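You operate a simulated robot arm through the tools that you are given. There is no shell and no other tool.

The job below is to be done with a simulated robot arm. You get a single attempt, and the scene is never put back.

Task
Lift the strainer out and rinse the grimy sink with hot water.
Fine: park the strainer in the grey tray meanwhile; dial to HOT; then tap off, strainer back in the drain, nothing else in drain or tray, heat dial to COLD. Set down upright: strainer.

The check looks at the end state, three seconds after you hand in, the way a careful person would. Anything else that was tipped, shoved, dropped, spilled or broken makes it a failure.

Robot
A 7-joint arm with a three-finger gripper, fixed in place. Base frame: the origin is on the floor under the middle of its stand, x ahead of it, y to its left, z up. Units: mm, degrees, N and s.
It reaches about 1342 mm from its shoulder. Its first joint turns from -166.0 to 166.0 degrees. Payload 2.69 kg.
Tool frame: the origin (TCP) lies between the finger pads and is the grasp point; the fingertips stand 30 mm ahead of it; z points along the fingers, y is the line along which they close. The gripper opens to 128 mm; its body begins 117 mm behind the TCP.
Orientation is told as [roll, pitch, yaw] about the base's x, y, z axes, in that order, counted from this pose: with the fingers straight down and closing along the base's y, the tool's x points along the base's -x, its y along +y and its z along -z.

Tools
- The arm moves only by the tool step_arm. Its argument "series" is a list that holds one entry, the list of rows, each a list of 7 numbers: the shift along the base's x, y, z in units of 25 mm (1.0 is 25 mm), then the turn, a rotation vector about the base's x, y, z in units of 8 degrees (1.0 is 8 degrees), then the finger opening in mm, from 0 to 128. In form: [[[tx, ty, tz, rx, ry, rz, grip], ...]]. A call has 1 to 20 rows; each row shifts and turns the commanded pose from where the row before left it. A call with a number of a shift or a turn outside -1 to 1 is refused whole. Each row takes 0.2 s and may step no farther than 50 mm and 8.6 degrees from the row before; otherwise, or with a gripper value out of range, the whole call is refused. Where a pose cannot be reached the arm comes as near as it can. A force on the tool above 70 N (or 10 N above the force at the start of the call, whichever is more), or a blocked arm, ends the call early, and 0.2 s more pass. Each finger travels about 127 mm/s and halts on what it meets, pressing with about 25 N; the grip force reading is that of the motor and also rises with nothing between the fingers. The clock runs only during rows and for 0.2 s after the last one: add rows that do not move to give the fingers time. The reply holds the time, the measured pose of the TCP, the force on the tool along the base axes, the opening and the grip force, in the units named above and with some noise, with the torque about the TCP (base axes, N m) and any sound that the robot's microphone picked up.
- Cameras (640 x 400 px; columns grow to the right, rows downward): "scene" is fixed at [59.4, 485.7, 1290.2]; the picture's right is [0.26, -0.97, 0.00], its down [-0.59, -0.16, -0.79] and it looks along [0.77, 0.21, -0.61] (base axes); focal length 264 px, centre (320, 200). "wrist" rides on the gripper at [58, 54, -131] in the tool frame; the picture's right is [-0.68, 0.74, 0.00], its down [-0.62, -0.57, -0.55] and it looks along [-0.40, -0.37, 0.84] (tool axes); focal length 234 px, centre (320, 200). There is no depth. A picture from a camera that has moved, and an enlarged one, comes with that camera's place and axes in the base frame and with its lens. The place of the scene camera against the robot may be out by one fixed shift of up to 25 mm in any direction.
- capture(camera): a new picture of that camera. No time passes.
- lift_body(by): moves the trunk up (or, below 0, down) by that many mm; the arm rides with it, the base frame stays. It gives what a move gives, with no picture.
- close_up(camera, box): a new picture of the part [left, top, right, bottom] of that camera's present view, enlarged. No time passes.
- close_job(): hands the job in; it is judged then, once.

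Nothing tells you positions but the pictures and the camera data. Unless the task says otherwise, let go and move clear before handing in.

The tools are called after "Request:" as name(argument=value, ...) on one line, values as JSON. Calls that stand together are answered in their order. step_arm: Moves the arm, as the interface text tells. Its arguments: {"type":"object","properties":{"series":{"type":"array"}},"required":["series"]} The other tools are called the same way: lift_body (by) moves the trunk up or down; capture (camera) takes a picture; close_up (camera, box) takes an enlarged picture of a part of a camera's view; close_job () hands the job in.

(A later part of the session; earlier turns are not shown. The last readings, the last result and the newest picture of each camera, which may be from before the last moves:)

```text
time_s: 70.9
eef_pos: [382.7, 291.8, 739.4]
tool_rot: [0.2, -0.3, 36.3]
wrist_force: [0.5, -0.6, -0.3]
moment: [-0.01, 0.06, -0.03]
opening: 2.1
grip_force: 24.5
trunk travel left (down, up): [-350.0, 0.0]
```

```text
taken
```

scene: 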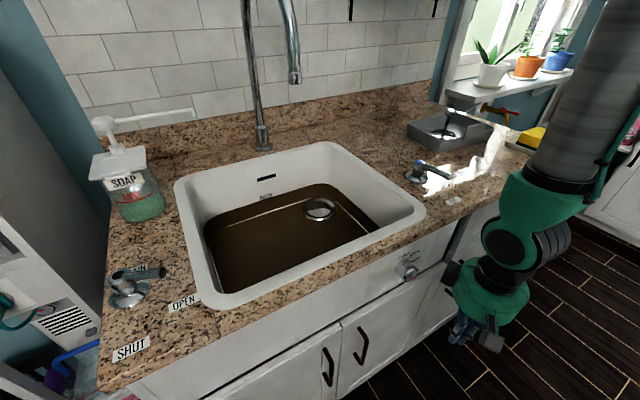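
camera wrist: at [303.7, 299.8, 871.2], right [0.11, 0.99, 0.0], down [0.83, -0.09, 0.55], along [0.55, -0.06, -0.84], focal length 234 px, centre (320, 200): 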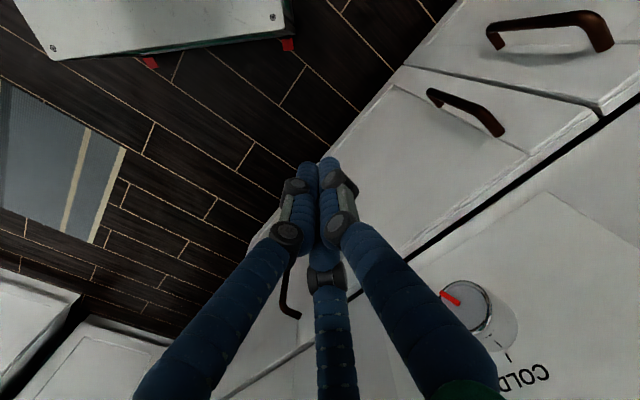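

Request:
step_arm(series=[[[-0.2, -0.2, 0.9, 0, 0, 0, 0], [0, 0, 0.98, 0, 0, 0, 0], [0, 0, 0.98, 0, 0, 0, 0], [0, 0, 0.98, 0, 0, 0, 0], [0, 0, 0.98, 0, 0, 0, 0], [0, 0, 0.98, 0, 0, 0, 0], [0, 0, 0.98, 0, 0, 0, 0], [0, 0, 0.98, 0, 0, 0, 0], [0, 0, 0.98, 0, 0, 0, 0], [0, 0, 0.98, 0, 0, 0, 0], [0, 0, 0.98, 0, 0, 0, 0], [0, 0, 0.98, 0, 0, 0, 0], [0, 0, 0.98, 0, 0, 0, 0], [0, 0, 0.98, 0, 0, 0, 0], [0, 0, 0, 0, 0, 0, 0]]])

Request:
step_arm(series=[[[0.9, 0.41, 0, 0, 0, 0, 0], [0.9, 0.41, 0, 0, 0, 0, 0], [0.9, 0.41, 0, 0, 0, 0, 0], [0.9, 0.41, 0, 0, 0, 0, 0], [0.9, 0.41, 0, 0, 0, 0, 0], [0.9, 0.41, 0, 0, 0, 0, 0], [0.9, 0.41, 0, 0, 0, 0, 0], [0.9, 0.41, 0, 0, 0, 0, 0], [0.9, 0.41, 0, 0, 0, 0, 0], [0.69, 0.25, 0, 0, 0, 0, 0], [0, 0, 0, 0, 0, 0, 0]]])

Request:
capture(camera="wrist")

Request:
capture(camera="scene")

```text
time_s: 74.1
eef_pos: [378.1, 285.5, 1075.4]
tool_rot: [0.2, -0.3, 36.2]
wrist_force: [0.7, -0.2, 0.5]
moment: [0.06, -0.01, -0.02]
opening: 2.3
grip_force: 24.9
out of reach, approached as far as the arm can: row 11
trunk travel left (down, up): [-350.0, 0.0]
```

```text
time_s: 76.5
eef_pos: [599.0, 385.4, 1076.9]
tool_rot: [0.2, -0.2, 36.3]
wrist_force: [0.1, -1.1, 0.7]
moment: [0.02, -0.02, 0.01]
opening: 2.4
grip_force: 25.6
trunk travel left (down, up): [-350.0, 0.0]
```

```text
taken
camera wrist: at [519.0, 392.5, 1207.3], right [0.11, 0.99, 0.01], down [0.83, -0.09, 0.55], along [0.55, -0.06, -0.84], focal length 234 px, centre (320, 200)
```

wrist: 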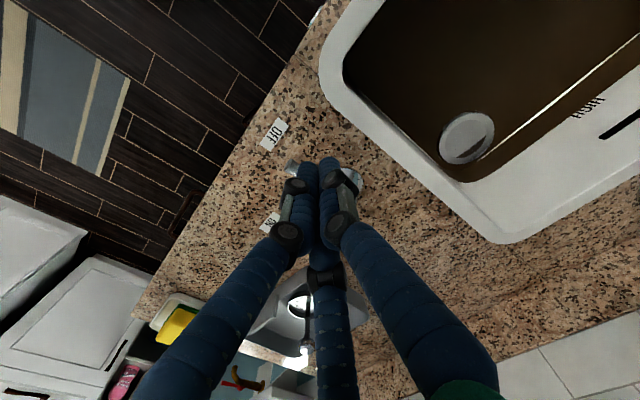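

```text
taken
```

scene: 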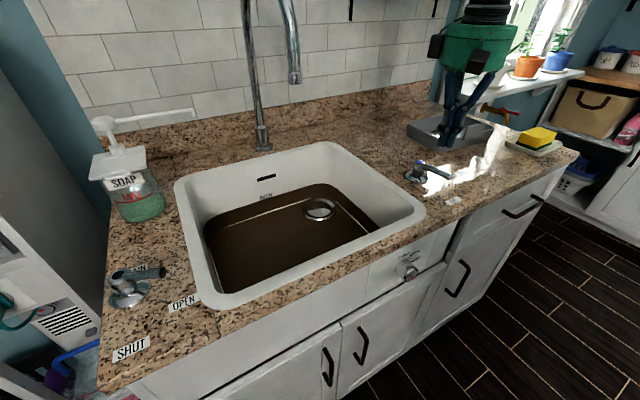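

Request:
step_arm(series=[[[0, 0, -0.9, 0, 0, 0, 0], [0, 0, -0.9, 0, 0, 0, 0], [0, 0, -0.9, 0, 0, 0, 0], [0, 0, -0.9, 0, 0, 0, 0], [0, 0, -0.6, 0, 0, 0, 0], [0, 0, 0, 0, 0, 0, 0]]])

Request:
capture(camera="wrist")

Request:
close_up(camera="scene", box=[380, 110, 520, 230])

```text
time_s: 77.9
eef_pos: [597.9, 384.5, 971.3]
tool_rot: [0.2, -0.1, 36.3]
wrist_force: [-0.2, 0.3, 0.0]
moment: [-0.01, -0.04, -0.02]
opening: 2.3
grip_force: 25.9
trunk travel left (down, up): [-350.0, 0.0]
```

```text
taken
camera wrist: at [518.4, 392.4, 1102.0], right [0.11, 0.99, 0.01], down [0.83, -0.09, 0.55], along [0.55, -0.06, -0.84], focal length 234 px, centre (320, 200)
```

wrist: 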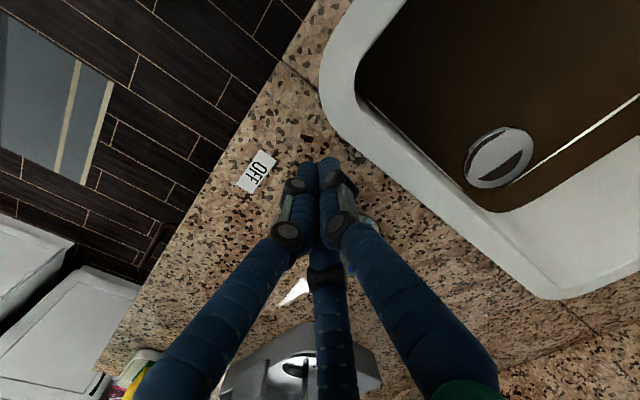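

```text
3.33 times, centred on (450, 170) of scene
camera zoom: at [59.4, 485.7, 1290.2], right [0.26, -0.97, 0.0], down [-0.59, -0.16, -0.79], along [0.77, 0.21, -0.61], focal length 882 px, centre (-113, 300)
```

zoom: 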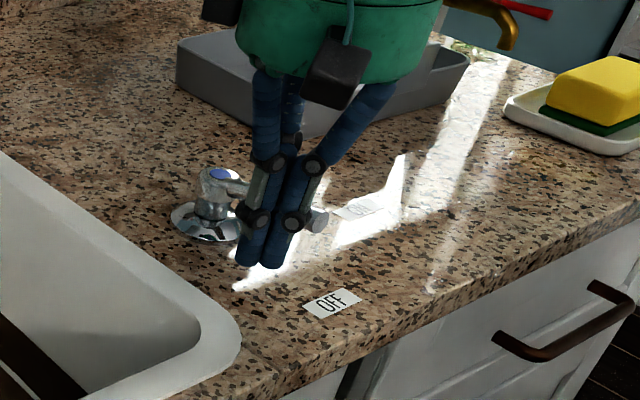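

Request:
step_arm(series=[[[0.594, -0.255, 0, 0, 0, 0, 0], [0.396, -0.396, 0, 0, 0, 0, 0], [0.438, -0.523, 0, 0, 0, 0, 0], [0, 0, 0, 0, 0, 0, 0]]])

Request:
close_up(camera="scene", box=[380, 110, 520, 230])

Request:
capture(camera="scene")

```text
time_s: 78.9
eef_pos: [633.4, 356.1, 971.6]
tool_rot: [0.2, -0.1, 36.3]
wrist_force: [-0.5, -0.2, -0.7]
moment: [0.0, -0.04, -0.02]
opening: 2.1
grip_force: 24.6
trunk travel left (down, up): [-350.0, 0.0]
```

```text
3.33 times, centred on (450, 170) of scene
camera zoom: at [59.4, 485.7, 1290.2], right [0.26, -0.97, 0.0], down [-0.59, -0.16, -0.79], along [0.77, 0.21, -0.61], focal length 882 px, centre (-113, 300)
```

zoom: 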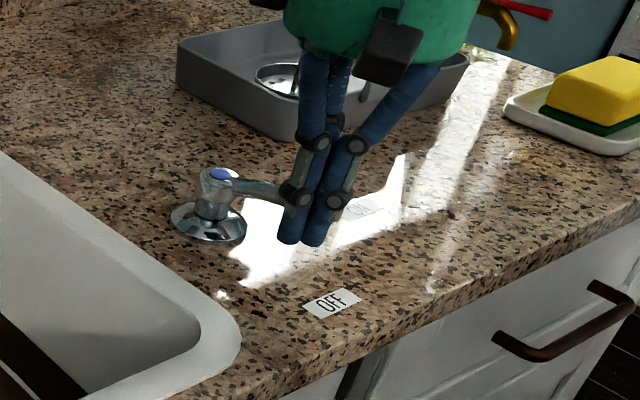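

```text
taken
```

scene: 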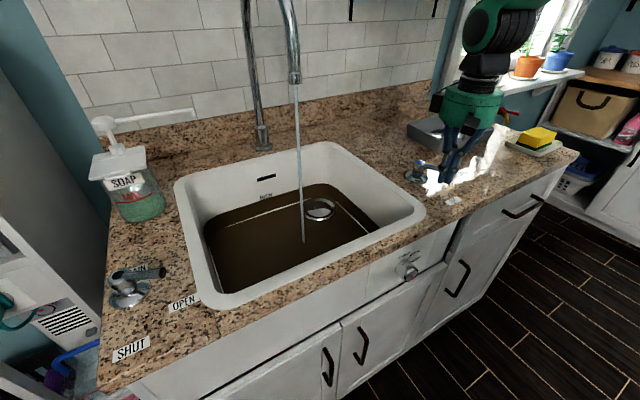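

Water has started to flow, so I'll continue the push toward ON.

Request:
step_arm(series=[[[0.438, -0.354, 0, 0, 0, 0, 0], [0.424, -0.255, 0, 0, 0, 0, 0], [0.495, -0.184, 0, 0, 0, 0, 0], [0, 0, 0, 0, 0, 0, 0]]])

Request:
close_up(camera="scene", box=[380, 110, 520, 230])

Request:
capture(camera="scene")

```text
time_s: 79.9
eef_pos: [668.7, 334.2, 971.2]
tool_rot: [0.3, -0.2, 36.3]
wrist_force: [0.1, -0.4, 0.5]
moment: [0.02, 0.0, 0.0]
opening: 2.2
grip_force: 25.1
trunk travel left (down, up): [-350.0, 0.0]
```

```text
3.33 times, centred on (450, 170) of scene
camera zoom: at [59.4, 485.7, 1290.2], right [0.26, -0.97, 0.0], down [-0.59, -0.16, -0.79], along [0.77, 0.21, -0.61], focal length 882 px, centre (-113, 300)
```

zoom: 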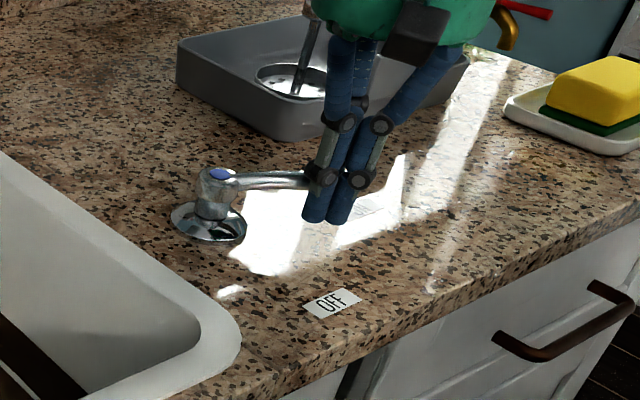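

```text
taken
```

scene: 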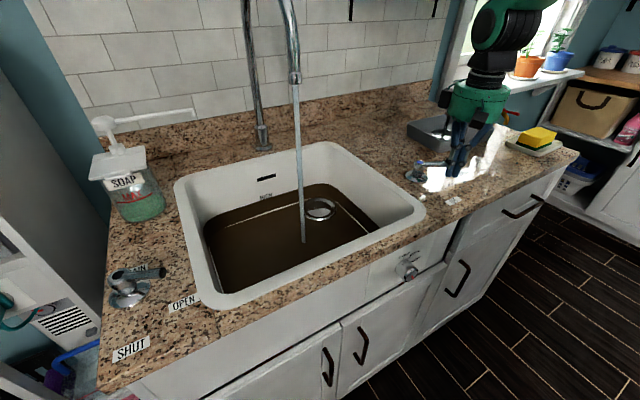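

Request:
step_arm(series=[[[0.509, -0.113, 0, 0, 0, 0, 0], [0.523, 0.014, 0, 0, 0, 0, 0], [0, 0, 0, 0, 0, 0, 0]]])

Request:
close_up(camera="scene", box=[380, 110, 520, 230])

Request:
close_up(camera="scene", box=[170, 50, 440, 320])

```text
time_s: 80.7
eef_pos: [693.6, 332.8, 971.4]
tool_rot: [0.2, -0.2, 36.2]
wrist_force: [0.7, 0.0, 0.0]
moment: [-0.05, -0.01, -0.03]
opening: 1.8
grip_force: 25.3
trunk travel left (down, up): [-350.0, 0.0]
```

```text
3.33 times, centred on (450, 170) of scene
camera zoom: at [59.4, 485.7, 1290.2], right [0.26, -0.97, 0.0], down [-0.59, -0.16, -0.79], along [0.77, 0.21, -0.61], focal length 882 px, centre (-113, 300)
```

zoom: 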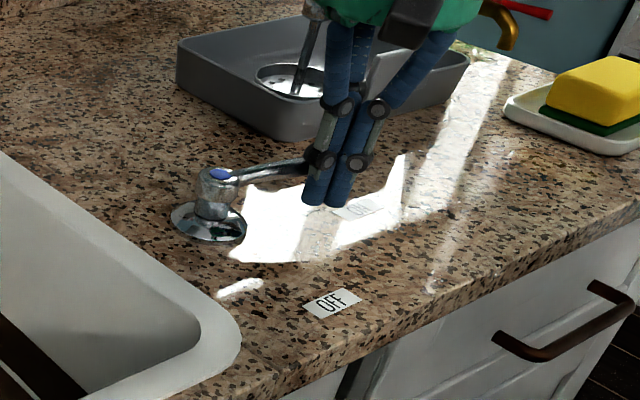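

```text
1.48 times, centred on (305, 185) of scene
camera zoom: at [59.4, 485.7, 1290.2], right [0.26, -0.97, 0.0], down [-0.59, -0.16, -0.79], along [0.77, 0.21, -0.61], focal length 392 px, centre (342, 222)
```

zoom: 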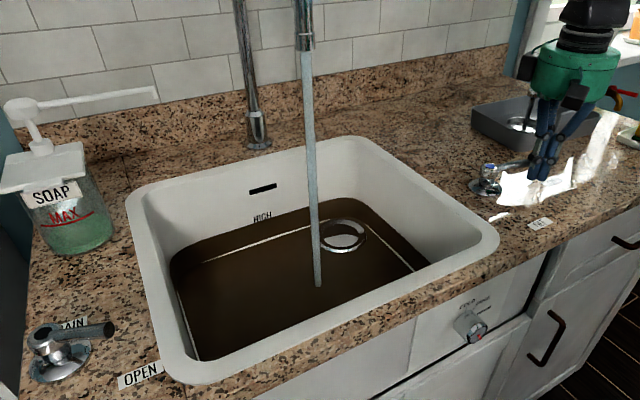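

The lever is at ON. I'll back the fingers off the lever and watch the rinse.

Request:
step_arm(series=[[[-0.2, -0.6, 0, 0, 0, 0, 0], [0, 0, 0.9, 0, 0, 0, 0], [0, 0, 0.9, 0, 0, 0, 0], [0, 0, 0.9, 0, 0, 0, 0], [0, 0, 0, 0, 0, 0, 0], [0, 0, 0, 0, 0, 0, 0], [0, 0, 0, 0, 0, 0, 0], [0, 0, 0, 0, 0, 0, 0]]])

Request:
capture(camera="scene")

Request:
close_up(camera="scene", box=[170, 130, 440, 320])

```text
time_s: 82.5
eef_pos: [688.8, 319.1, 1037.2]
tool_rot: [0.2, -0.2, 36.3]
wrist_force: [0.7, -0.3, -0.1]
moment: [-0.01, 0.03, 0.01]
opening: 2.4
grip_force: 25.0
trunk travel left (down, up): [-350.0, 0.0]
```

```text
taken
```

scene: 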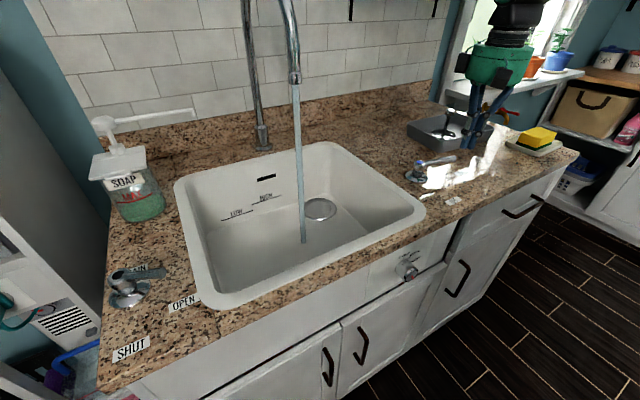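

```text
2.11 times, centred on (305, 225) of scene
camera zoom: at [59.4, 485.7, 1290.2], right [0.26, -0.97, 0.0], down [-0.59, -0.16, -0.79], along [0.77, 0.21, -0.61], focal length 557 px, centre (352, 147)
```

zoom: 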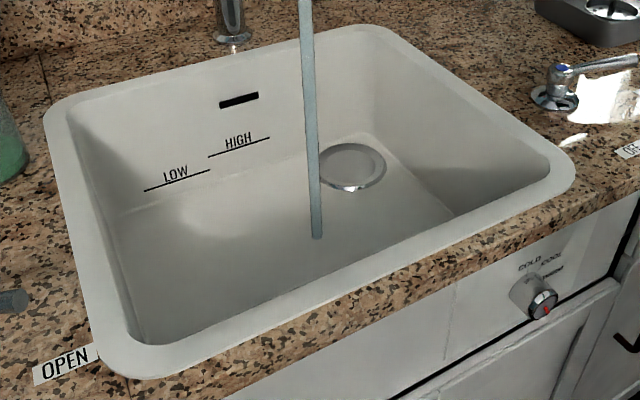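

The grime is gone already. I'll check the drain and sink closely.

Request:
close_up(camera="scene", box=[270, 170, 370, 250])

Request:
close_up(camera="scene", box=[190, 190, 330, 300])

Request:
capture(camera="wrist")

```text
5.00 times, centred on (320, 210) of scene
camera zoom: at [59.4, 485.7, 1290.2], right [0.26, -0.97, 0.0], down [-0.59, -0.16, -0.79], along [0.77, 0.21, -0.61], focal length 1322 px, centre (320, 150)
```

zoom: 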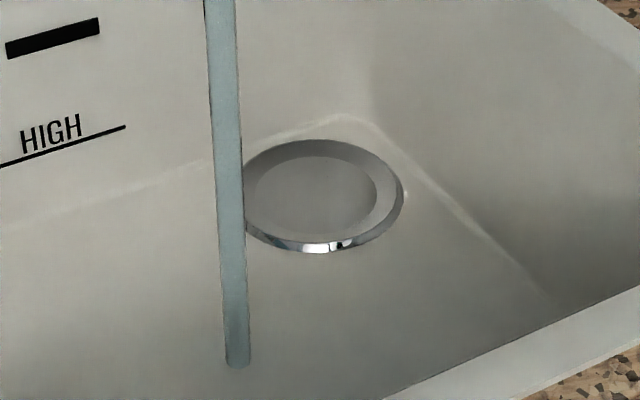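

```text
3.64 times, centred on (260, 245) of scene
camera zoom: at [59.4, 485.7, 1290.2], right [0.26, -0.97, 0.0], down [-0.59, -0.16, -0.79], along [0.77, 0.21, -0.61], focal length 962 px, centre (538, 36)
```

zoom: 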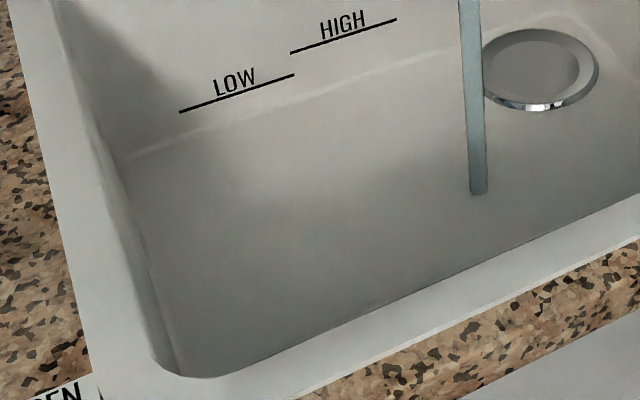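

```text
taken
camera wrist: at [608.6, 325.6, 1169.2], right [0.11, 0.99, 0.01], down [0.83, -0.09, 0.55], along [0.55, -0.06, -0.84], focal length 234 px, centre (320, 200)
```

wrist: 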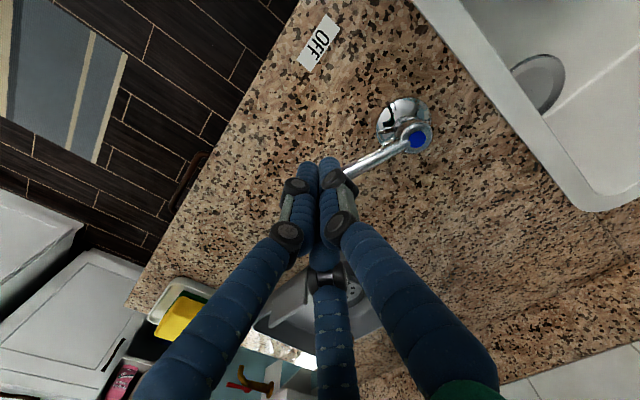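

The sink is rinsed clean and draining, with no standing water. Next I'll move the fingers over to the far side of the lever to turn the tap off.

Request:
step_arm(series=[[[0.763, 0.429, 0, 0, 0, 0, 0], [0.763, 0.429, 0, 0, 0, 0, 0], [0.763, 0.429, 0, 0, 0, 0, 0], [0.763, 0.429, 0, 0, 0, 0, 0], [0, 0, -0.88, 0, 0, 0, 0], [0, 0, -0.88, 0, 0, 0, 0], [0, 0, -0.88, 0, 0, 0, 0], [0, 0, 0, 0, 0, 0, 0]]])

Request:
capture(camera="scene")

Request:
close_up(camera="scene", box=[380, 90, 540, 220])

Request:
capture(camera="wrist")

```text
time_s: 84.3
eef_pos: [766.4, 360.2, 972.7]
tool_rot: [0.2, -0.4, 36.2]
wrist_force: [0.4, 0.1, -0.9]
moment: [-0.04, 0.0, -0.01]
opening: 2.3
grip_force: 24.6
trunk travel left (down, up): [-350.0, 0.0]
```

```text
taken
```

scene: 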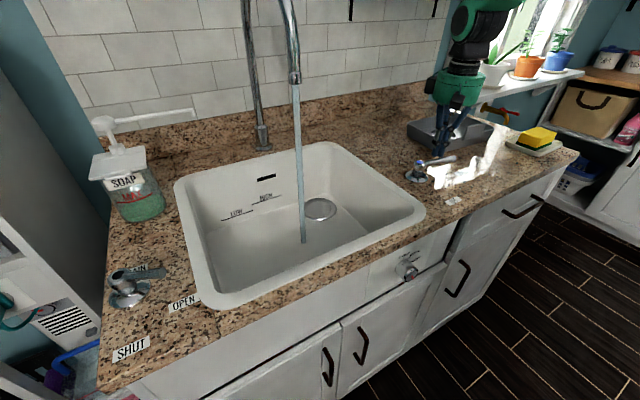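

```text
3.08 times, centred on (460, 155) of scene
camera zoom: at [59.4, 485.7, 1290.2], right [0.26, -0.97, 0.0], down [-0.59, -0.16, -0.79], along [0.77, 0.21, -0.61], focal length 814 px, centre (-111, 338)
```

zoom: 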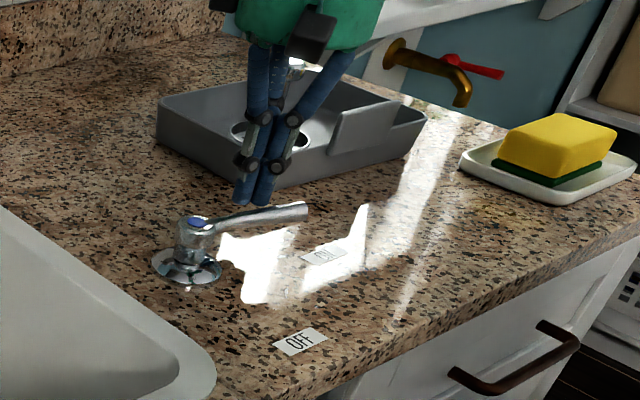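

```text
taken
camera wrist: at [685.8, 368.2, 1103.8], right [0.11, 0.99, 0.01], down [0.83, -0.09, 0.55], along [0.55, -0.06, -0.84], focal length 234 px, centre (320, 200)
```

wrist: 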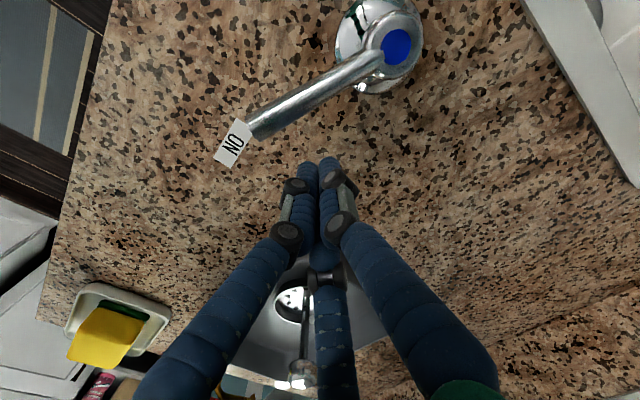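

Request:
step_arm(series=[[[0, 0, 0, 0, 0, 0, 0], [0, 0, 0, 0, 0, 0, 0], [0, 0, 0, 0, 0, 0, 0], [0, 0, 0, 0, 0, 0, 0], [0, 0, 0, 0, 0, 0, 0], [0, 0, 0, 0, 0, 0, 0], [0, 0, 0, 0, 0, 0, 0], [0, 0, 0, 0, 0, 0, 0], [0, 0, 0, 0, 0, 0, 0], [0, 0, 0, 0, 0, 0, 0]]])

Request:
step_arm(series=[[[-0.65, -0.15, 0, 0, 0, 0, 0], [-0.5, -0.25, 0, 0, 0, 0, 0], [-0.4, -0.3, 0, 0, 0, 0, 0], [0, 0, 0, 0, 0, 0, 0]]])

Request:
close_up(camera="scene", box=[380, 90, 540, 220])

```text
time_s: 86.5
eef_pos: [764.9, 360.3, 973.3]
tool_rot: [0.2, -0.2, 36.3]
wrist_force: [0.3, 0.2, -1.4]
moment: [-0.01, 0.04, -0.01]
opening: 2.0
grip_force: 24.9
trunk travel left (down, up): [-350.0, 0.0]
```

```text
time_s: 87.5
eef_pos: [726.7, 343.5, 971.8]
tool_rot: [0.3, -0.2, 36.4]
wrist_force: [0.6, -0.1, -0.5]
moment: [0.02, -0.01, 0.01]
opening: 2.6
grip_force: 24.8
trunk travel left (down, up): [-350.0, 0.0]
```

```text
3.08 times, centred on (460, 155) of scene
camera zoom: at [59.4, 485.7, 1290.2], right [0.26, -0.97, 0.0], down [-0.59, -0.16, -0.79], along [0.77, 0.21, -0.61], focal length 814 px, centre (-111, 338)
```

zoom: 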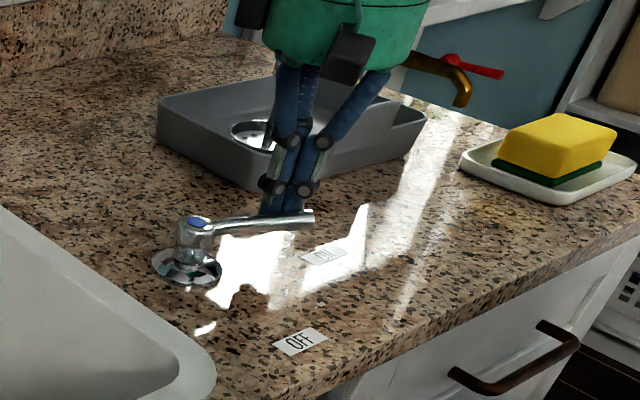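

Request:
step_arm(series=[[[-0.33, -0.16, 0, 0, 0, 0, 0], [-0.424, -0.141, 0, 0, 0, 0, 0], [-0.512, -0.088, 0, 0, 0, 0, 0], [-0.523, -0.003, 0, 0, 0, 0, 0], [0, 0, 0, 0, 0, 0, 0]]])

Request:
close_up(camera="scene", box=[380, 90, 540, 220])

Request:
capture(camera="scene")

```text
time_s: 88.7
eef_pos: [680.4, 332.8, 972.0]
tool_rot: [0.2, -0.2, 36.4]
wrist_force: [0.4, -0.3, 0.0]
moment: [-0.01, -0.03, 0.03]
opening: 2.1
grip_force: 24.9
trunk travel left (down, up): [-350.0, 0.0]
```

```text
3.08 times, centred on (460, 155) of scene
camera zoom: at [59.4, 485.7, 1290.2], right [0.26, -0.97, 0.0], down [-0.59, -0.16, -0.79], along [0.77, 0.21, -0.61], focal length 814 px, centre (-111, 338)
```

zoom: 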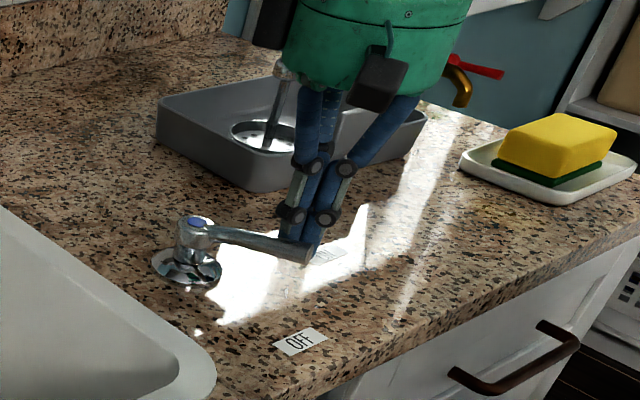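

```text
taken
```

scene: 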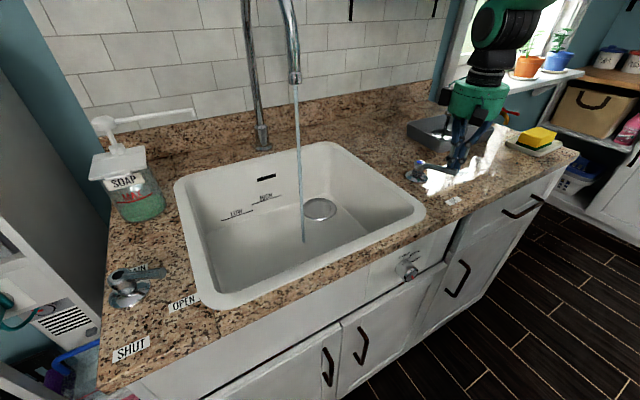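

Request:
step_arm(series=[[[-0.512, 0.082, 0, 0, 0, 0, 0], [-0.489, 0.178, 0, 0, 0, 0, 0], [0, 0, 0, 0, 0, 0, 0]]])

Request:
close_up(camera="scene", box=[380, 90, 540, 220])

Request:
capture(camera="scene")

Request:
capture(camera="wrist")

```text
time_s: 89.5
eef_pos: [657.6, 339.6, 972.2]
tool_rot: [0.2, -0.2, 36.2]
wrist_force: [9.9, -7.5, -2.2]
moment: [-0.06, -0.23, -0.05]
opening: 2.2
grip_force: 25.0
trunk travel left (down, up): [-350.0, 0.0]
```

```text
3.08 times, centred on (460, 155) of scene
camera zoom: at [59.4, 485.7, 1290.2], right [0.26, -0.97, 0.0], down [-0.59, -0.16, -0.79], along [0.77, 0.21, -0.61], focal length 814 px, centre (-111, 338)
```

zoom: 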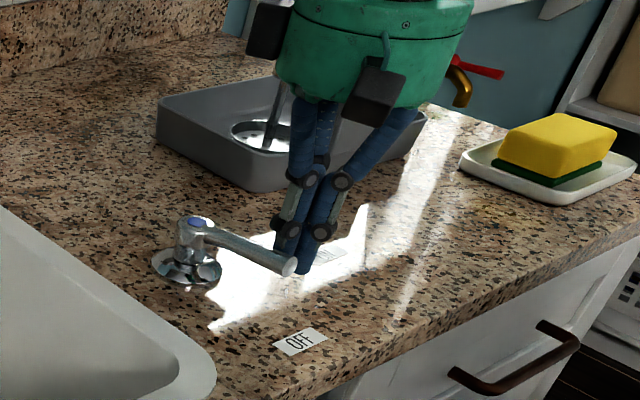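

```text
taken
```

scene: 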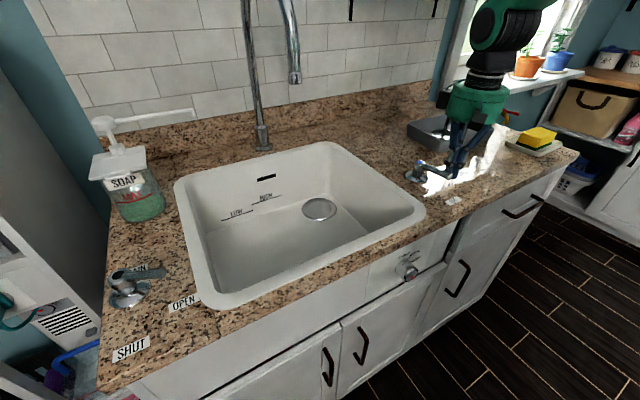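

```text
taken
camera wrist: at [577.8, 347.5, 1103.1], right [0.11, 0.99, 0.01], down [0.83, -0.1, 0.55], along [0.55, -0.06, -0.84], focal length 234 px, centre (320, 200)
```

wrist: 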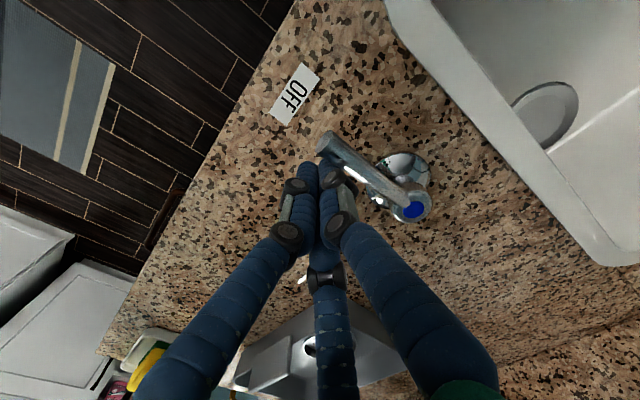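

The tap is off: no stream, and the lever is at its stop over OFF. I'll back away, rise and return to the dial.

Request:
step_arm(series=[[[0.4, -0.35, 0, 0, 0, 0, 0], [0, 0, 0.9, 0, 0, 0, 0], [0, 0, 0.9, 0, 0, 0, 0], [0, 0, 0.9, 0, 0, 0, 0], [0, 0, 0.9, 0, 0, 0, 0], [-0.95, -0.08, 0.4, 0, 0, 0, 0], [-0.95, -0.08, 0, 0, 0, 0, 0], [-0.95, -0.08, 0, 0, 0, 0, 0], [-0.95, -0.08, 0, 0, 0, 0, 0], [-0.95, -0.08, 0, 0, 0, 0, 0], [-0.95, -0.08, 0, 0, 0, 0, 0], [-0.95, -0.08, 0, 0, 0, 0, 0], [-0.95, -0.08, 0, 0, 0, 0, 0], [-0.95, -0.08, 0, 0, 0, 0, 0], [-0.95, -0.08, 0, 0, 0, 0, 0], [-0.95, -0.08, 0, 0, 0, 0, 0], [-0.5, -0.08, 0, 0, 0, 0, 0], [0, 0, 0, 0, 0, 0, 0]]])

Request:
capture(camera="scene")

Request:
capture(camera="wrist")

```text
time_s: 93.3
eef_pos: [394.1, 307.8, 1072.6]
tool_rot: [0.2, -0.1, 36.3]
wrist_force: [-0.3, 0.3, 0.4]
moment: [-0.02, 0.01, 0.02]
opening: 2.4
grip_force: 24.6
trunk travel left (down, up): [-350.0, 0.0]
```

```text
taken
```

scene: 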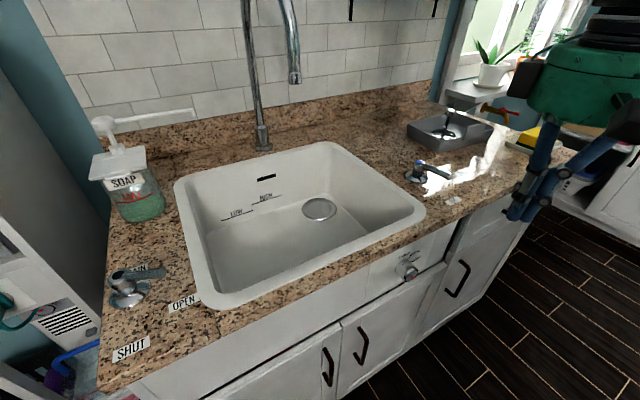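

```text
taken
camera wrist: at [313.4, 314.6, 1203.7], right [0.11, 0.99, 0.01], down [0.83, -0.09, 0.55], along [0.55, -0.06, -0.84], focal length 234 px, centre (320, 200)
```

wrist: 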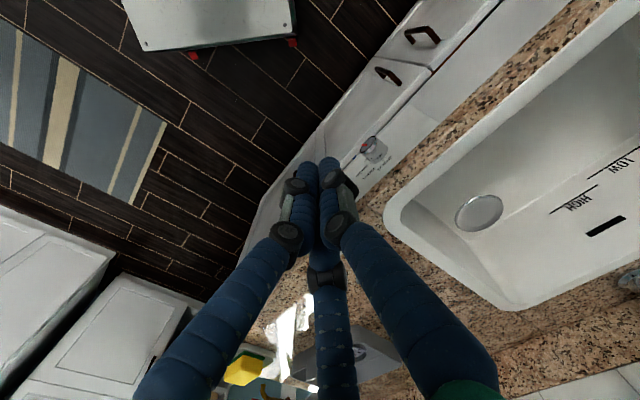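

Request:
step_arm(series=[[[0, -0.1, -0.95, 0, 0, 0, 0], [0, -0.1, -0.95, 0, 0, 0, 0], [0, 0, -0.95, 0, 0, 0, 0], [0, 0, -0.95, 0, 0, 0, 0], [0, 0, -0.95, 0, 0, 0, 0], [0, 0, -0.95, 0, 0, 0, 0], [0, 0, -0.95, 0, 0, 0, 0], [0, 0, -0.95, 0, 0, 0, 0], [0, 0, -0.95, 0, 0, 0, 0], [-0.12, -0.12, -0.95, 0, 0, 0, 0], [-0.12, -0.12, -0.95, 0, 0, 0, 0], [-0.12, -0.12, -0.95, 0, 0, 0, 0], [-0.12, -0.12, -0.95, 0, 0, 0, 0], [0, 0, -0.95, 0, 0, 0, 0], [0, 0, 0, 0, 0, 0, 0]]])

Request:
step_arm(series=[[[0, 0, 0, 0.72, -0.72, 0, 20], [0, 0, 0, 0.72, -0.72, 0, 40], [0, 0, 0, 0.72, -0.72, 0, 74], [0, 0, 0, 0.72, -0.72, 0, 74], [0, 0, 0, 0.72, -0.72, 0, 74], [0, 0, 0, 0.72, -0.72, 0, 74], [0, 0, 0, 0.72, -0.72, 0, 74], [0, 0, 0, 0.72, -0.72, 0, 74], [0, 0, 0, 0.72, -0.72, 0, 74], [0, 0, 0, 0.72, -0.72, 0, 74], [0, 0, 0, 0.72, -0.72, 0, 74], [0, 0, 0, 0, 0, 0, 74]]])

Request:
capture(camera="wrist")

Request:
capture(camera="scene")

```text
time_s: 96.5
eef_pos: [380.0, 290.0, 737.8]
tool_rot: [0.1, -0.2, 36.2]
wrist_force: [-0.9, 0.0, -0.2]
moment: [0.0, -0.04, -0.01]
opening: 2.3
grip_force: 25.4
trunk travel left (down, up): [-350.0, 0.0]
```

```text
time_s: 99.1
eef_pos: [380.4, 289.1, 738.4]
tool_rot: [89.6, -81.4, -44.5]
wrist_force: [0.2, 0.5, -0.4]
moment: [0.01, -0.01, -0.01]
opening: 74.3
grip_force: 0.0
out of reach, approached as far as the arm can: row 1
trunk travel left (down, up): [-350.0, 0.0]
```

```text
taken
camera wrist: at [243.6, 240.6, 689.9], right [-0.44, 0.44, 0.78], down [0.08, -0.85, 0.52], along [0.89, 0.29, 0.34], focal length 234 px, centre (320, 200)
```

wrist: 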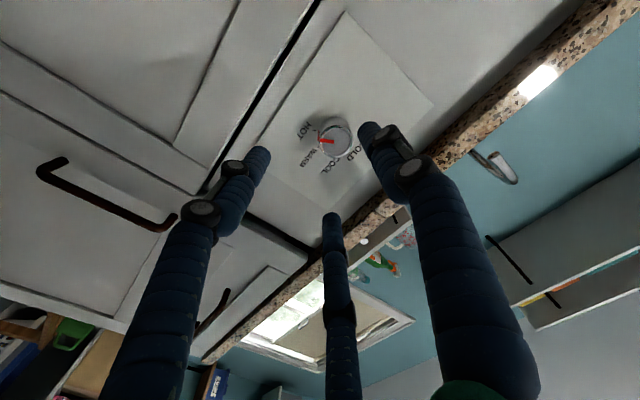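

```text
taken
```

scene: 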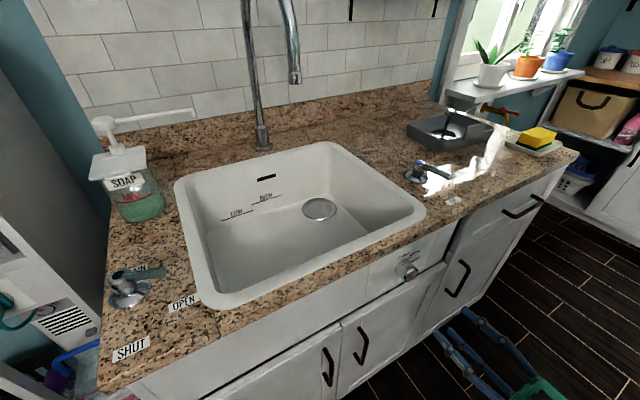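

The wrist is aligned again. I'll pre-turn further clockwise, centre on the dial and approach.

Request:
step_arm(series=[[[0, 0, 0.5, 0.7, 0.7, 0, 74], [0, 0, 0.58, 0.7, 0.7, 0, 74], [0, 0, 0, 0.7, 0.7, 0, 74], [0, 0, 0, 0.7, 0.7, 0, 74], [0, 0, 0, 0, 0, 0, 74]]])

Request:
capture(camera="wrist")

Request:
close_up(camera="wrist", box=[260, 80, 380, 180])

```text
time_s: 100.3
eef_pos: [380.7, 290.3, 766.4]
tool_rot: [89.9, -49.5, -44.9]
wrist_force: [0.5, 0.2, 0.4]
moment: [-0.02, -0.02, 0.04]
opening: 73.6
grip_force: 0.0
trunk travel left (down, up): [-350.0, 0.0]
```

```text
taken
camera wrist: at [231.5, 252.6, 756.9], right [-0.09, 0.09, 0.99], down [0.2, -0.97, 0.1], along [0.98, 0.21, 0.07], focal length 234 px, centre (320, 200)
```

wrist: 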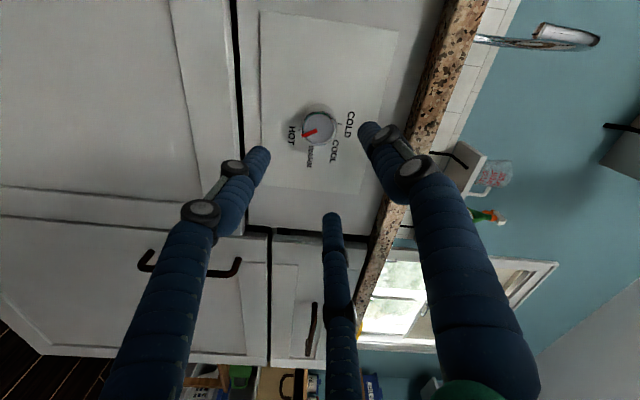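

```text
4.00 times, centred on (320, 130) of wrist
camera zoom: at [231.5, 252.6, 756.9], right [-0.09, 0.09, 0.99], down [0.2, -0.97, 0.1], along [0.98, 0.21, 0.07], focal length 937 px, centre (320, 480)
```

zoom: 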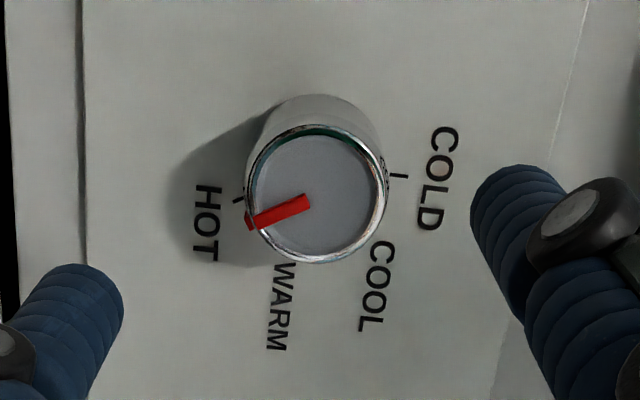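

Request:
step_arm(series=[[[0.635, 0.624, -0.03, 0, 0, 0, 74], [0.635, 0.624, 0, 0, 0, 0, 74], [0.635, 0.624, 0, 0, 0, 0, 74], [0.635, 0.624, 0, 0, 0, 0, 74], [0.635, 0.624, 0, 0, 0, 0, 74], [0.635, 0.624, 0, 0, 0, 0, 74], [0, 0, 0, 0, 0, 0, 74]]])

Request:
close_up(camera="wrist", box=[240, 90, 400, 250])

```text
time_s: 101.9
eef_pos: [476.2, 382.8, 764.1]
tool_rot: [89.9, -49.5, -44.6]
wrist_force: [0.7, -0.7, -0.6]
moment: [0.02, 0.03, 0.0]
opening: 73.8
grip_force: 0.1
trunk travel left (down, up): [-350.0, 0.0]
```

```text
2.50 times, centred on (320, 170) of wrist
camera zoom: at [327.3, 346.1, 755.8], right [-0.09, 0.09, 0.99], down [0.2, -0.97, 0.1], along [0.98, 0.21, 0.07], focal length 585 px, centre (320, 275)
```

zoom: 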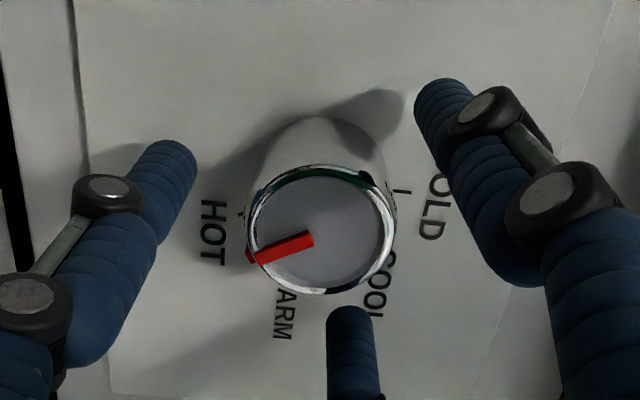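

Well centred on the dial. I'll close and check the side load.

Request:
step_arm(series=[[[0, 0, 0, 0, 0, 0, 60], [0, 0, 0, 0, 0, 0, 45], [0, 0, 0, 0, 0, 0, 25], [0, 0, 0, 0, 0, 0, 25]]])

Request:
close_up(camera="wrist", box=[240, 90, 400, 250])

```text
time_s: 102.9
eef_pos: [476.6, 383.4, 765.1]
tool_rot: [89.9, -49.6, -44.6]
wrist_force: [-2.7, 3.1, -1.4]
moment: [-0.03, 0.03, 0.14]
opening: 42.0
grip_force: 45.5
trunk travel left (down, up): [-350.0, 0.0]
```

```text
2.50 times, centred on (320, 170) of wrist
camera zoom: at [327.1, 346.0, 755.8], right [-0.09, 0.09, 0.99], down [0.2, -0.97, 0.1], along [0.98, 0.21, 0.07], focal length 585 px, centre (320, 275)
```

zoom: 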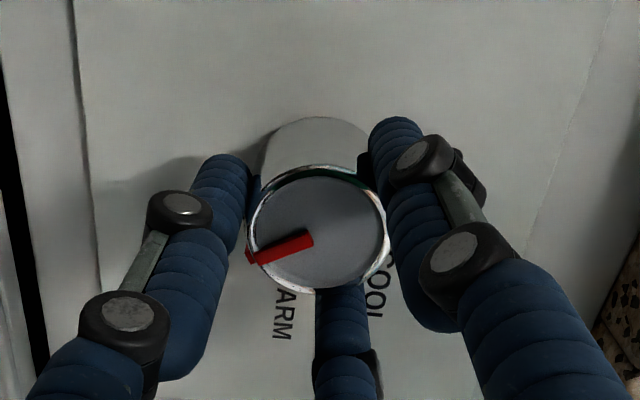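

Request:
step_arm(series=[[[0, 0, 0, -0.5, -0.5, 0, 25], [0, 0, 0, -0.7, -0.7, 0, 25], [0, 0, 0, -0.7, -0.7, 0, 25], [0, 0, 0, -0.7, -0.7, 0, 25], [0, 0, 0, -0.7, -0.7, 0, 25], [0, 0, 0, -0.7, -0.7, 0, 25], [0, 0, 0, -0.7, -0.7, 0, 25], [0, 0, 0, -0.7, -0.7, 0, 25], [0, 0, 0, -0.7, -0.7, 0, 25], [0, 0, 0, 0, 0, 0, 25]]])

Request:
close_up(camera="wrist", box=[240, 90, 400, 250])

```text
time_s: 105.1
eef_pos: [476.7, 382.8, 765.4]
tool_rot: [-89.6, -61.4, 134.7]
wrist_force: [0.2, 3.8, -3.5]
moment: [0.01, 0.03, 0.03]
opening: 41.8
grip_force: 45.0
trunk travel left (down, up): [-350.0, 0.0]
```

```text
2.50 times, centred on (320, 170) of wrist
camera zoom: at [369.0, 304.1, 688.8], right [-0.69, 0.69, 0.24], down [-0.24, -0.53, 0.81], along [0.69, 0.5, 0.53], focal length 585 px, centre (320, 275)
```

zoom: 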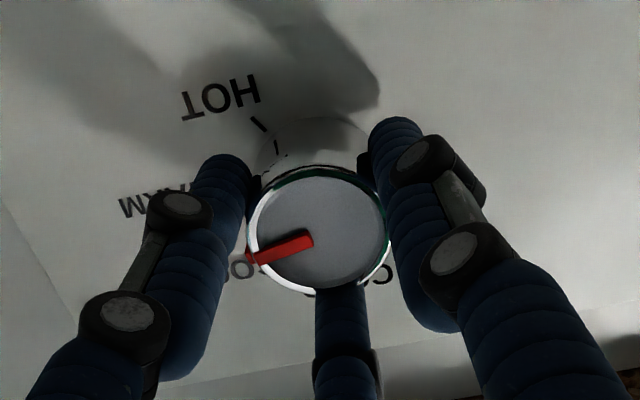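

Request:
step_arm(series=[[[0, 0, 0, -0.7, -0.7, 0, 25], [0, 0, 0, -0.7, -0.7, 0, 25], [0, 0, 0, -0.7, -0.7, 0, 25], [0, 0, 0, -0.7, -0.7, 0, 25], [0, 0, 0, -0.7, -0.7, 0, 25], [0, 0, 0, -0.7, -0.7, 0, 25], [0, 0, 0, -0.7, -0.7, 0, 25], [0, 0, 0, -0.7, -0.7, 0, 25], [0, 0, 0, -0.7, -0.7, 0, 25], [0, 0, 0, 0, 0, 0, 25]]])

Request:
close_up(camera="wrist", box=[240, 90, 400, 250])

```text
time_s: 107.3
eef_pos: [476.1, 383.6, 764.0]
tool_rot: [-89.9, 10.0, 134.9]
wrist_force: [-3.0, 3.8, -8.1]
moment: [-0.2, 0.11, 0.29]
opening: 42.0
grip_force: 45.4
trunk travel left (down, up): [-350.0, 0.0]
```

```text
2.50 times, centred on (320, 170) of wrist
camera zoom: at [429.5, 243.6, 723.0], right [-0.38, 0.38, -0.84], down [-0.89, 0.11, 0.45], along [0.27, 0.92, 0.29], focal length 585 px, centre (320, 275)
```

zoom: 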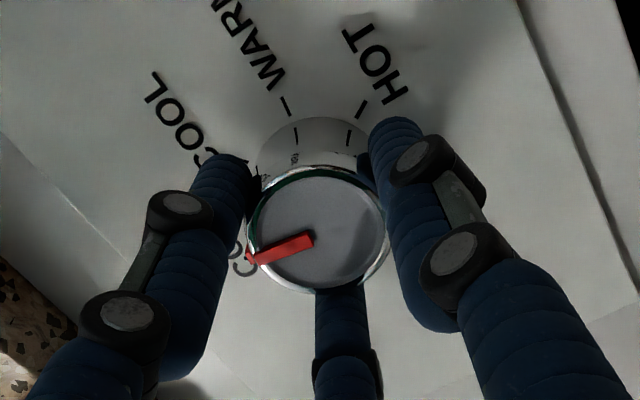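

Request:
step_arm(series=[[[0, 0, 0, -0.35, -0.35, 0, 25], [0, 0, 0, -0.32, -0.32, 0, 25], [0, 0, 0, 0, 0, 0, 25]]])

Request:
close_up(camera="wrist", box=[240, 90, 400, 250])

```text
time_s: 108.1
eef_pos: [475.3, 383.4, 765.5]
tool_rot: [-89.8, 17.5, 134.9]
wrist_force: [-3.9, 5.5, -10.9]
moment: [-0.28, 0.22, 0.24]
opening: 41.8
grip_force: 44.9
trunk travel left (down, up): [-350.0, 0.0]
```

```text
2.50 times, centred on (320, 170) of wrist
camera zoom: at [433.0, 240.0, 732.1], right [-0.3, 0.3, -0.91], down [-0.92, 0.15, 0.36], along [0.24, 0.94, 0.23], focal length 585 px, centre (320, 275)
```

zoom: 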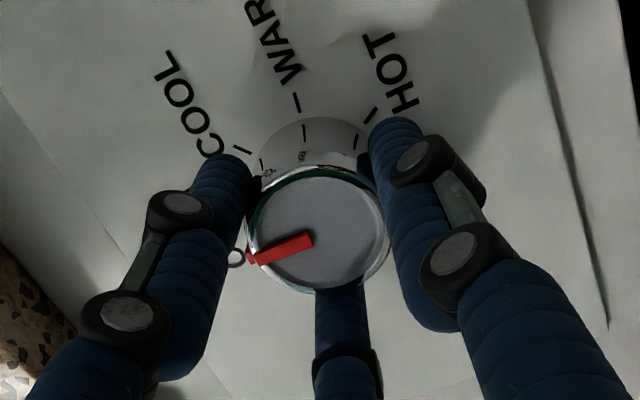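

Request:
step_arm(series=[[[0, 0, 0, 0, 0, 0, 50], [0, 0, 0, 0, 0, 0, 74], [0, 0, 0, 0, 0, 0, 74], [-0.6, -0.6, 0, 0, 0, 0, 74], [-0.7, -0.7, 0, 0, 0, 0, 74], [-0.7, -0.7, 0, 0, 0, 0, 74], [-0.7, -0.7, 0, 0, 0, 0, 74], [0, 0, 0, 0, 0, 0, 74]]])

Request:
close_up(camera="wrist", box=[260, 80, 380, 200])

Request:
close_up(camera="scene", box=[350, 220, 480, 310])

```text
time_s: 109.9
eef_pos: [408.2, 315.9, 764.3]
tool_rot: [-89.9, 17.5, 134.9]
wrist_force: [0.3, 0.4, 0.4]
moment: [-0.04, -0.01, 0.0]
opening: 73.7
grip_force: 0.1
trunk travel left (down, up): [-350.0, 0.0]
```

```text
3.33 times, centred on (320, 140) of wrist
camera zoom: at [365.4, 172.7, 732.1], right [-0.3, 0.3, -0.91], down [-0.92, 0.15, 0.36], along [0.24, 0.94, 0.23], focal length 781 px, centre (320, 400)
```

zoom: 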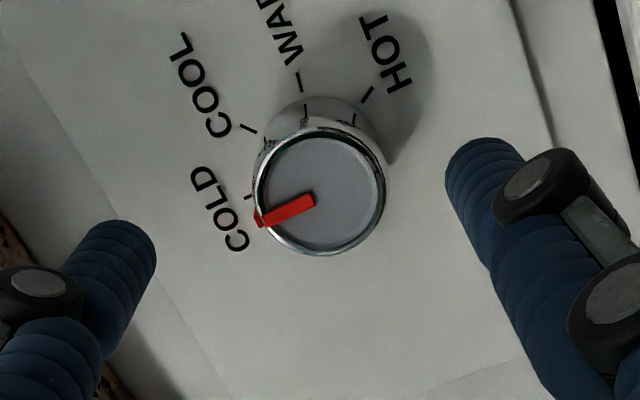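

```text
4.44 times, centred on (415, 265) of scene
camera zoom: at [59.4, 485.7, 1290.2], right [0.26, -0.97, 0.0], down [-0.59, -0.16, -0.79], along [0.77, 0.21, -0.61], focal length 1176 px, centre (-102, -89)
```

zoom: 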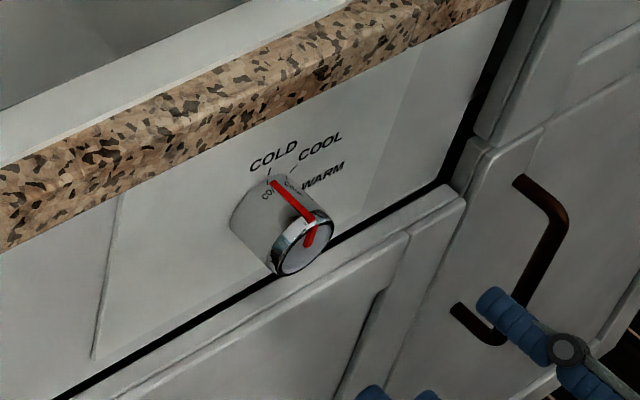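

The pointer now sits at the COLD mark. I'll retrace back to vertical and rise, then fetch the strainer.

Request:
step_arm(series=[[[-0.5, -0.5, -0.5, 0, 0, 0, 74], [-0.5, -0.5, -0.5, 0, 0, 0, 74], [0, 0, 0, -0.72, 0.72, 0, 60], [0, 0, 0, -0.72, 0.72, 0, 56], [0, 0, 0, -0.72, 0.72, 0, 56], [0, 0, 0, -0.72, 0.72, 0, 56], [0, 0, 0, -0.72, 0.72, 0, 56], [0, 0, 0, -0.72, 0.72, 0, 56], [0, 0, 0, -0.72, 0.72, 0, 56], [0, 0, 0, -0.72, 0.72, 0, 56], [0, 0, 0, -0.72, 0.72, 0, 56], [0, 0, 0, -0.72, 0.72, 0, 56], [0, 0, 0, -0.72, 0.72, 0, 56], [0, 0, 0, 0, 0, 0, 56]]])

Request:
step_arm(series=[[[0, 0, 0.95, 0, 0, 0, 56], [0, 0, 0.95, 0, 0, 0, 56], [0, 0, 0.95, 0, 0, 0, 56], [0, 0, 0.95, 0, 0, 0, 56], [0, 0, 0.95, 0, 0, 0, 56], [0, 0, 0.95, 0, 0, 0, 56], [0.1, 0.1, 0.95, 0, 0, 0, 56], [0.1, 0.1, 0.95, 0, 0, 0, 56], [0.1, 0.1, 0.95, 0, 0, 0, 56], [0.1, 0.1, 0.95, 0, 0, 0, 56], [0, 0, 0.95, 0, 0, 0, 56], [0, 0, 0.95, 0, 0, 0, 56], [0, 0, 0.95, 0, 0, 0, 56], [0, 0, 0.95, 0, 0, 0, 56], [0, 0, 0.95, 0, 0, 0, 56], [0, 0, 0.95, 0, 0, 0, 56], [0, 0, 0, 0, 0, 0, 56]]])

Request:
capture(camera="wrist")

Request:
capture(camera="scene")

```text
time_s: 112.9
eef_pos: [382.7, 291.6, 740.5]
tool_rot: [-0.2, 0.3, 152.5]
wrist_force: [1.2, 0.2, 0.2]
moment: [0.0, 0.0, -0.02]
opening: 56.2
grip_force: 0.0
trunk travel left (down, up): [-350.0, 0.0]
```

```text
time_s: 116.5
eef_pos: [392.9, 301.2, 1122.0]
tool_rot: [-0.1, 0.2, 152.4]
wrist_force: [-0.5, -0.2, 0.6]
moment: [0.0, -0.01, -0.01]
opening: 55.9
grip_force: 0.0
trunk travel left (down, up): [-350.0, 0.0]
```

```text
taken
camera wrist: at [418.7, 225.5, 1253.2], right [-0.94, -0.34, -0.01], down [-0.29, 0.79, 0.55], along [-0.18, 0.52, -0.84], focal length 234 px, centre (320, 200)
```

wrist: 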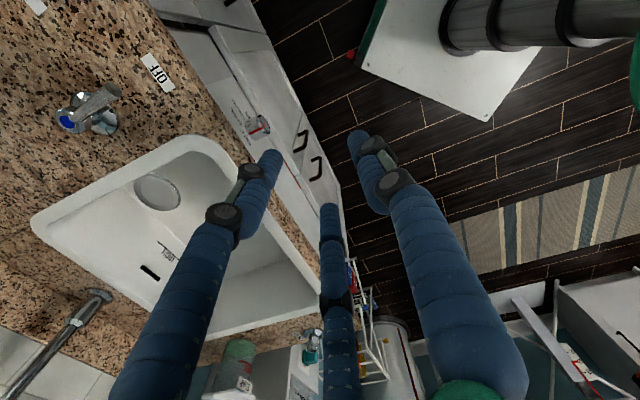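

```text
taken
```

scene: 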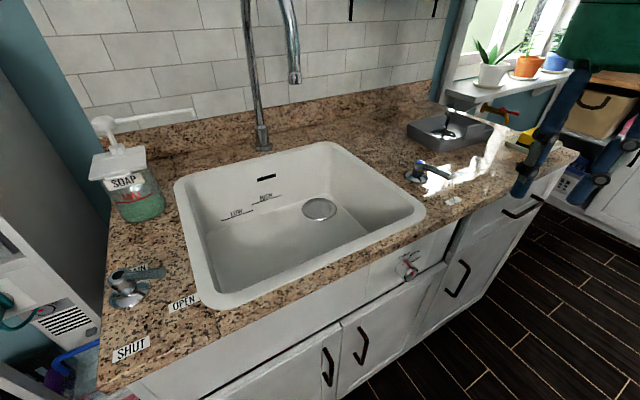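

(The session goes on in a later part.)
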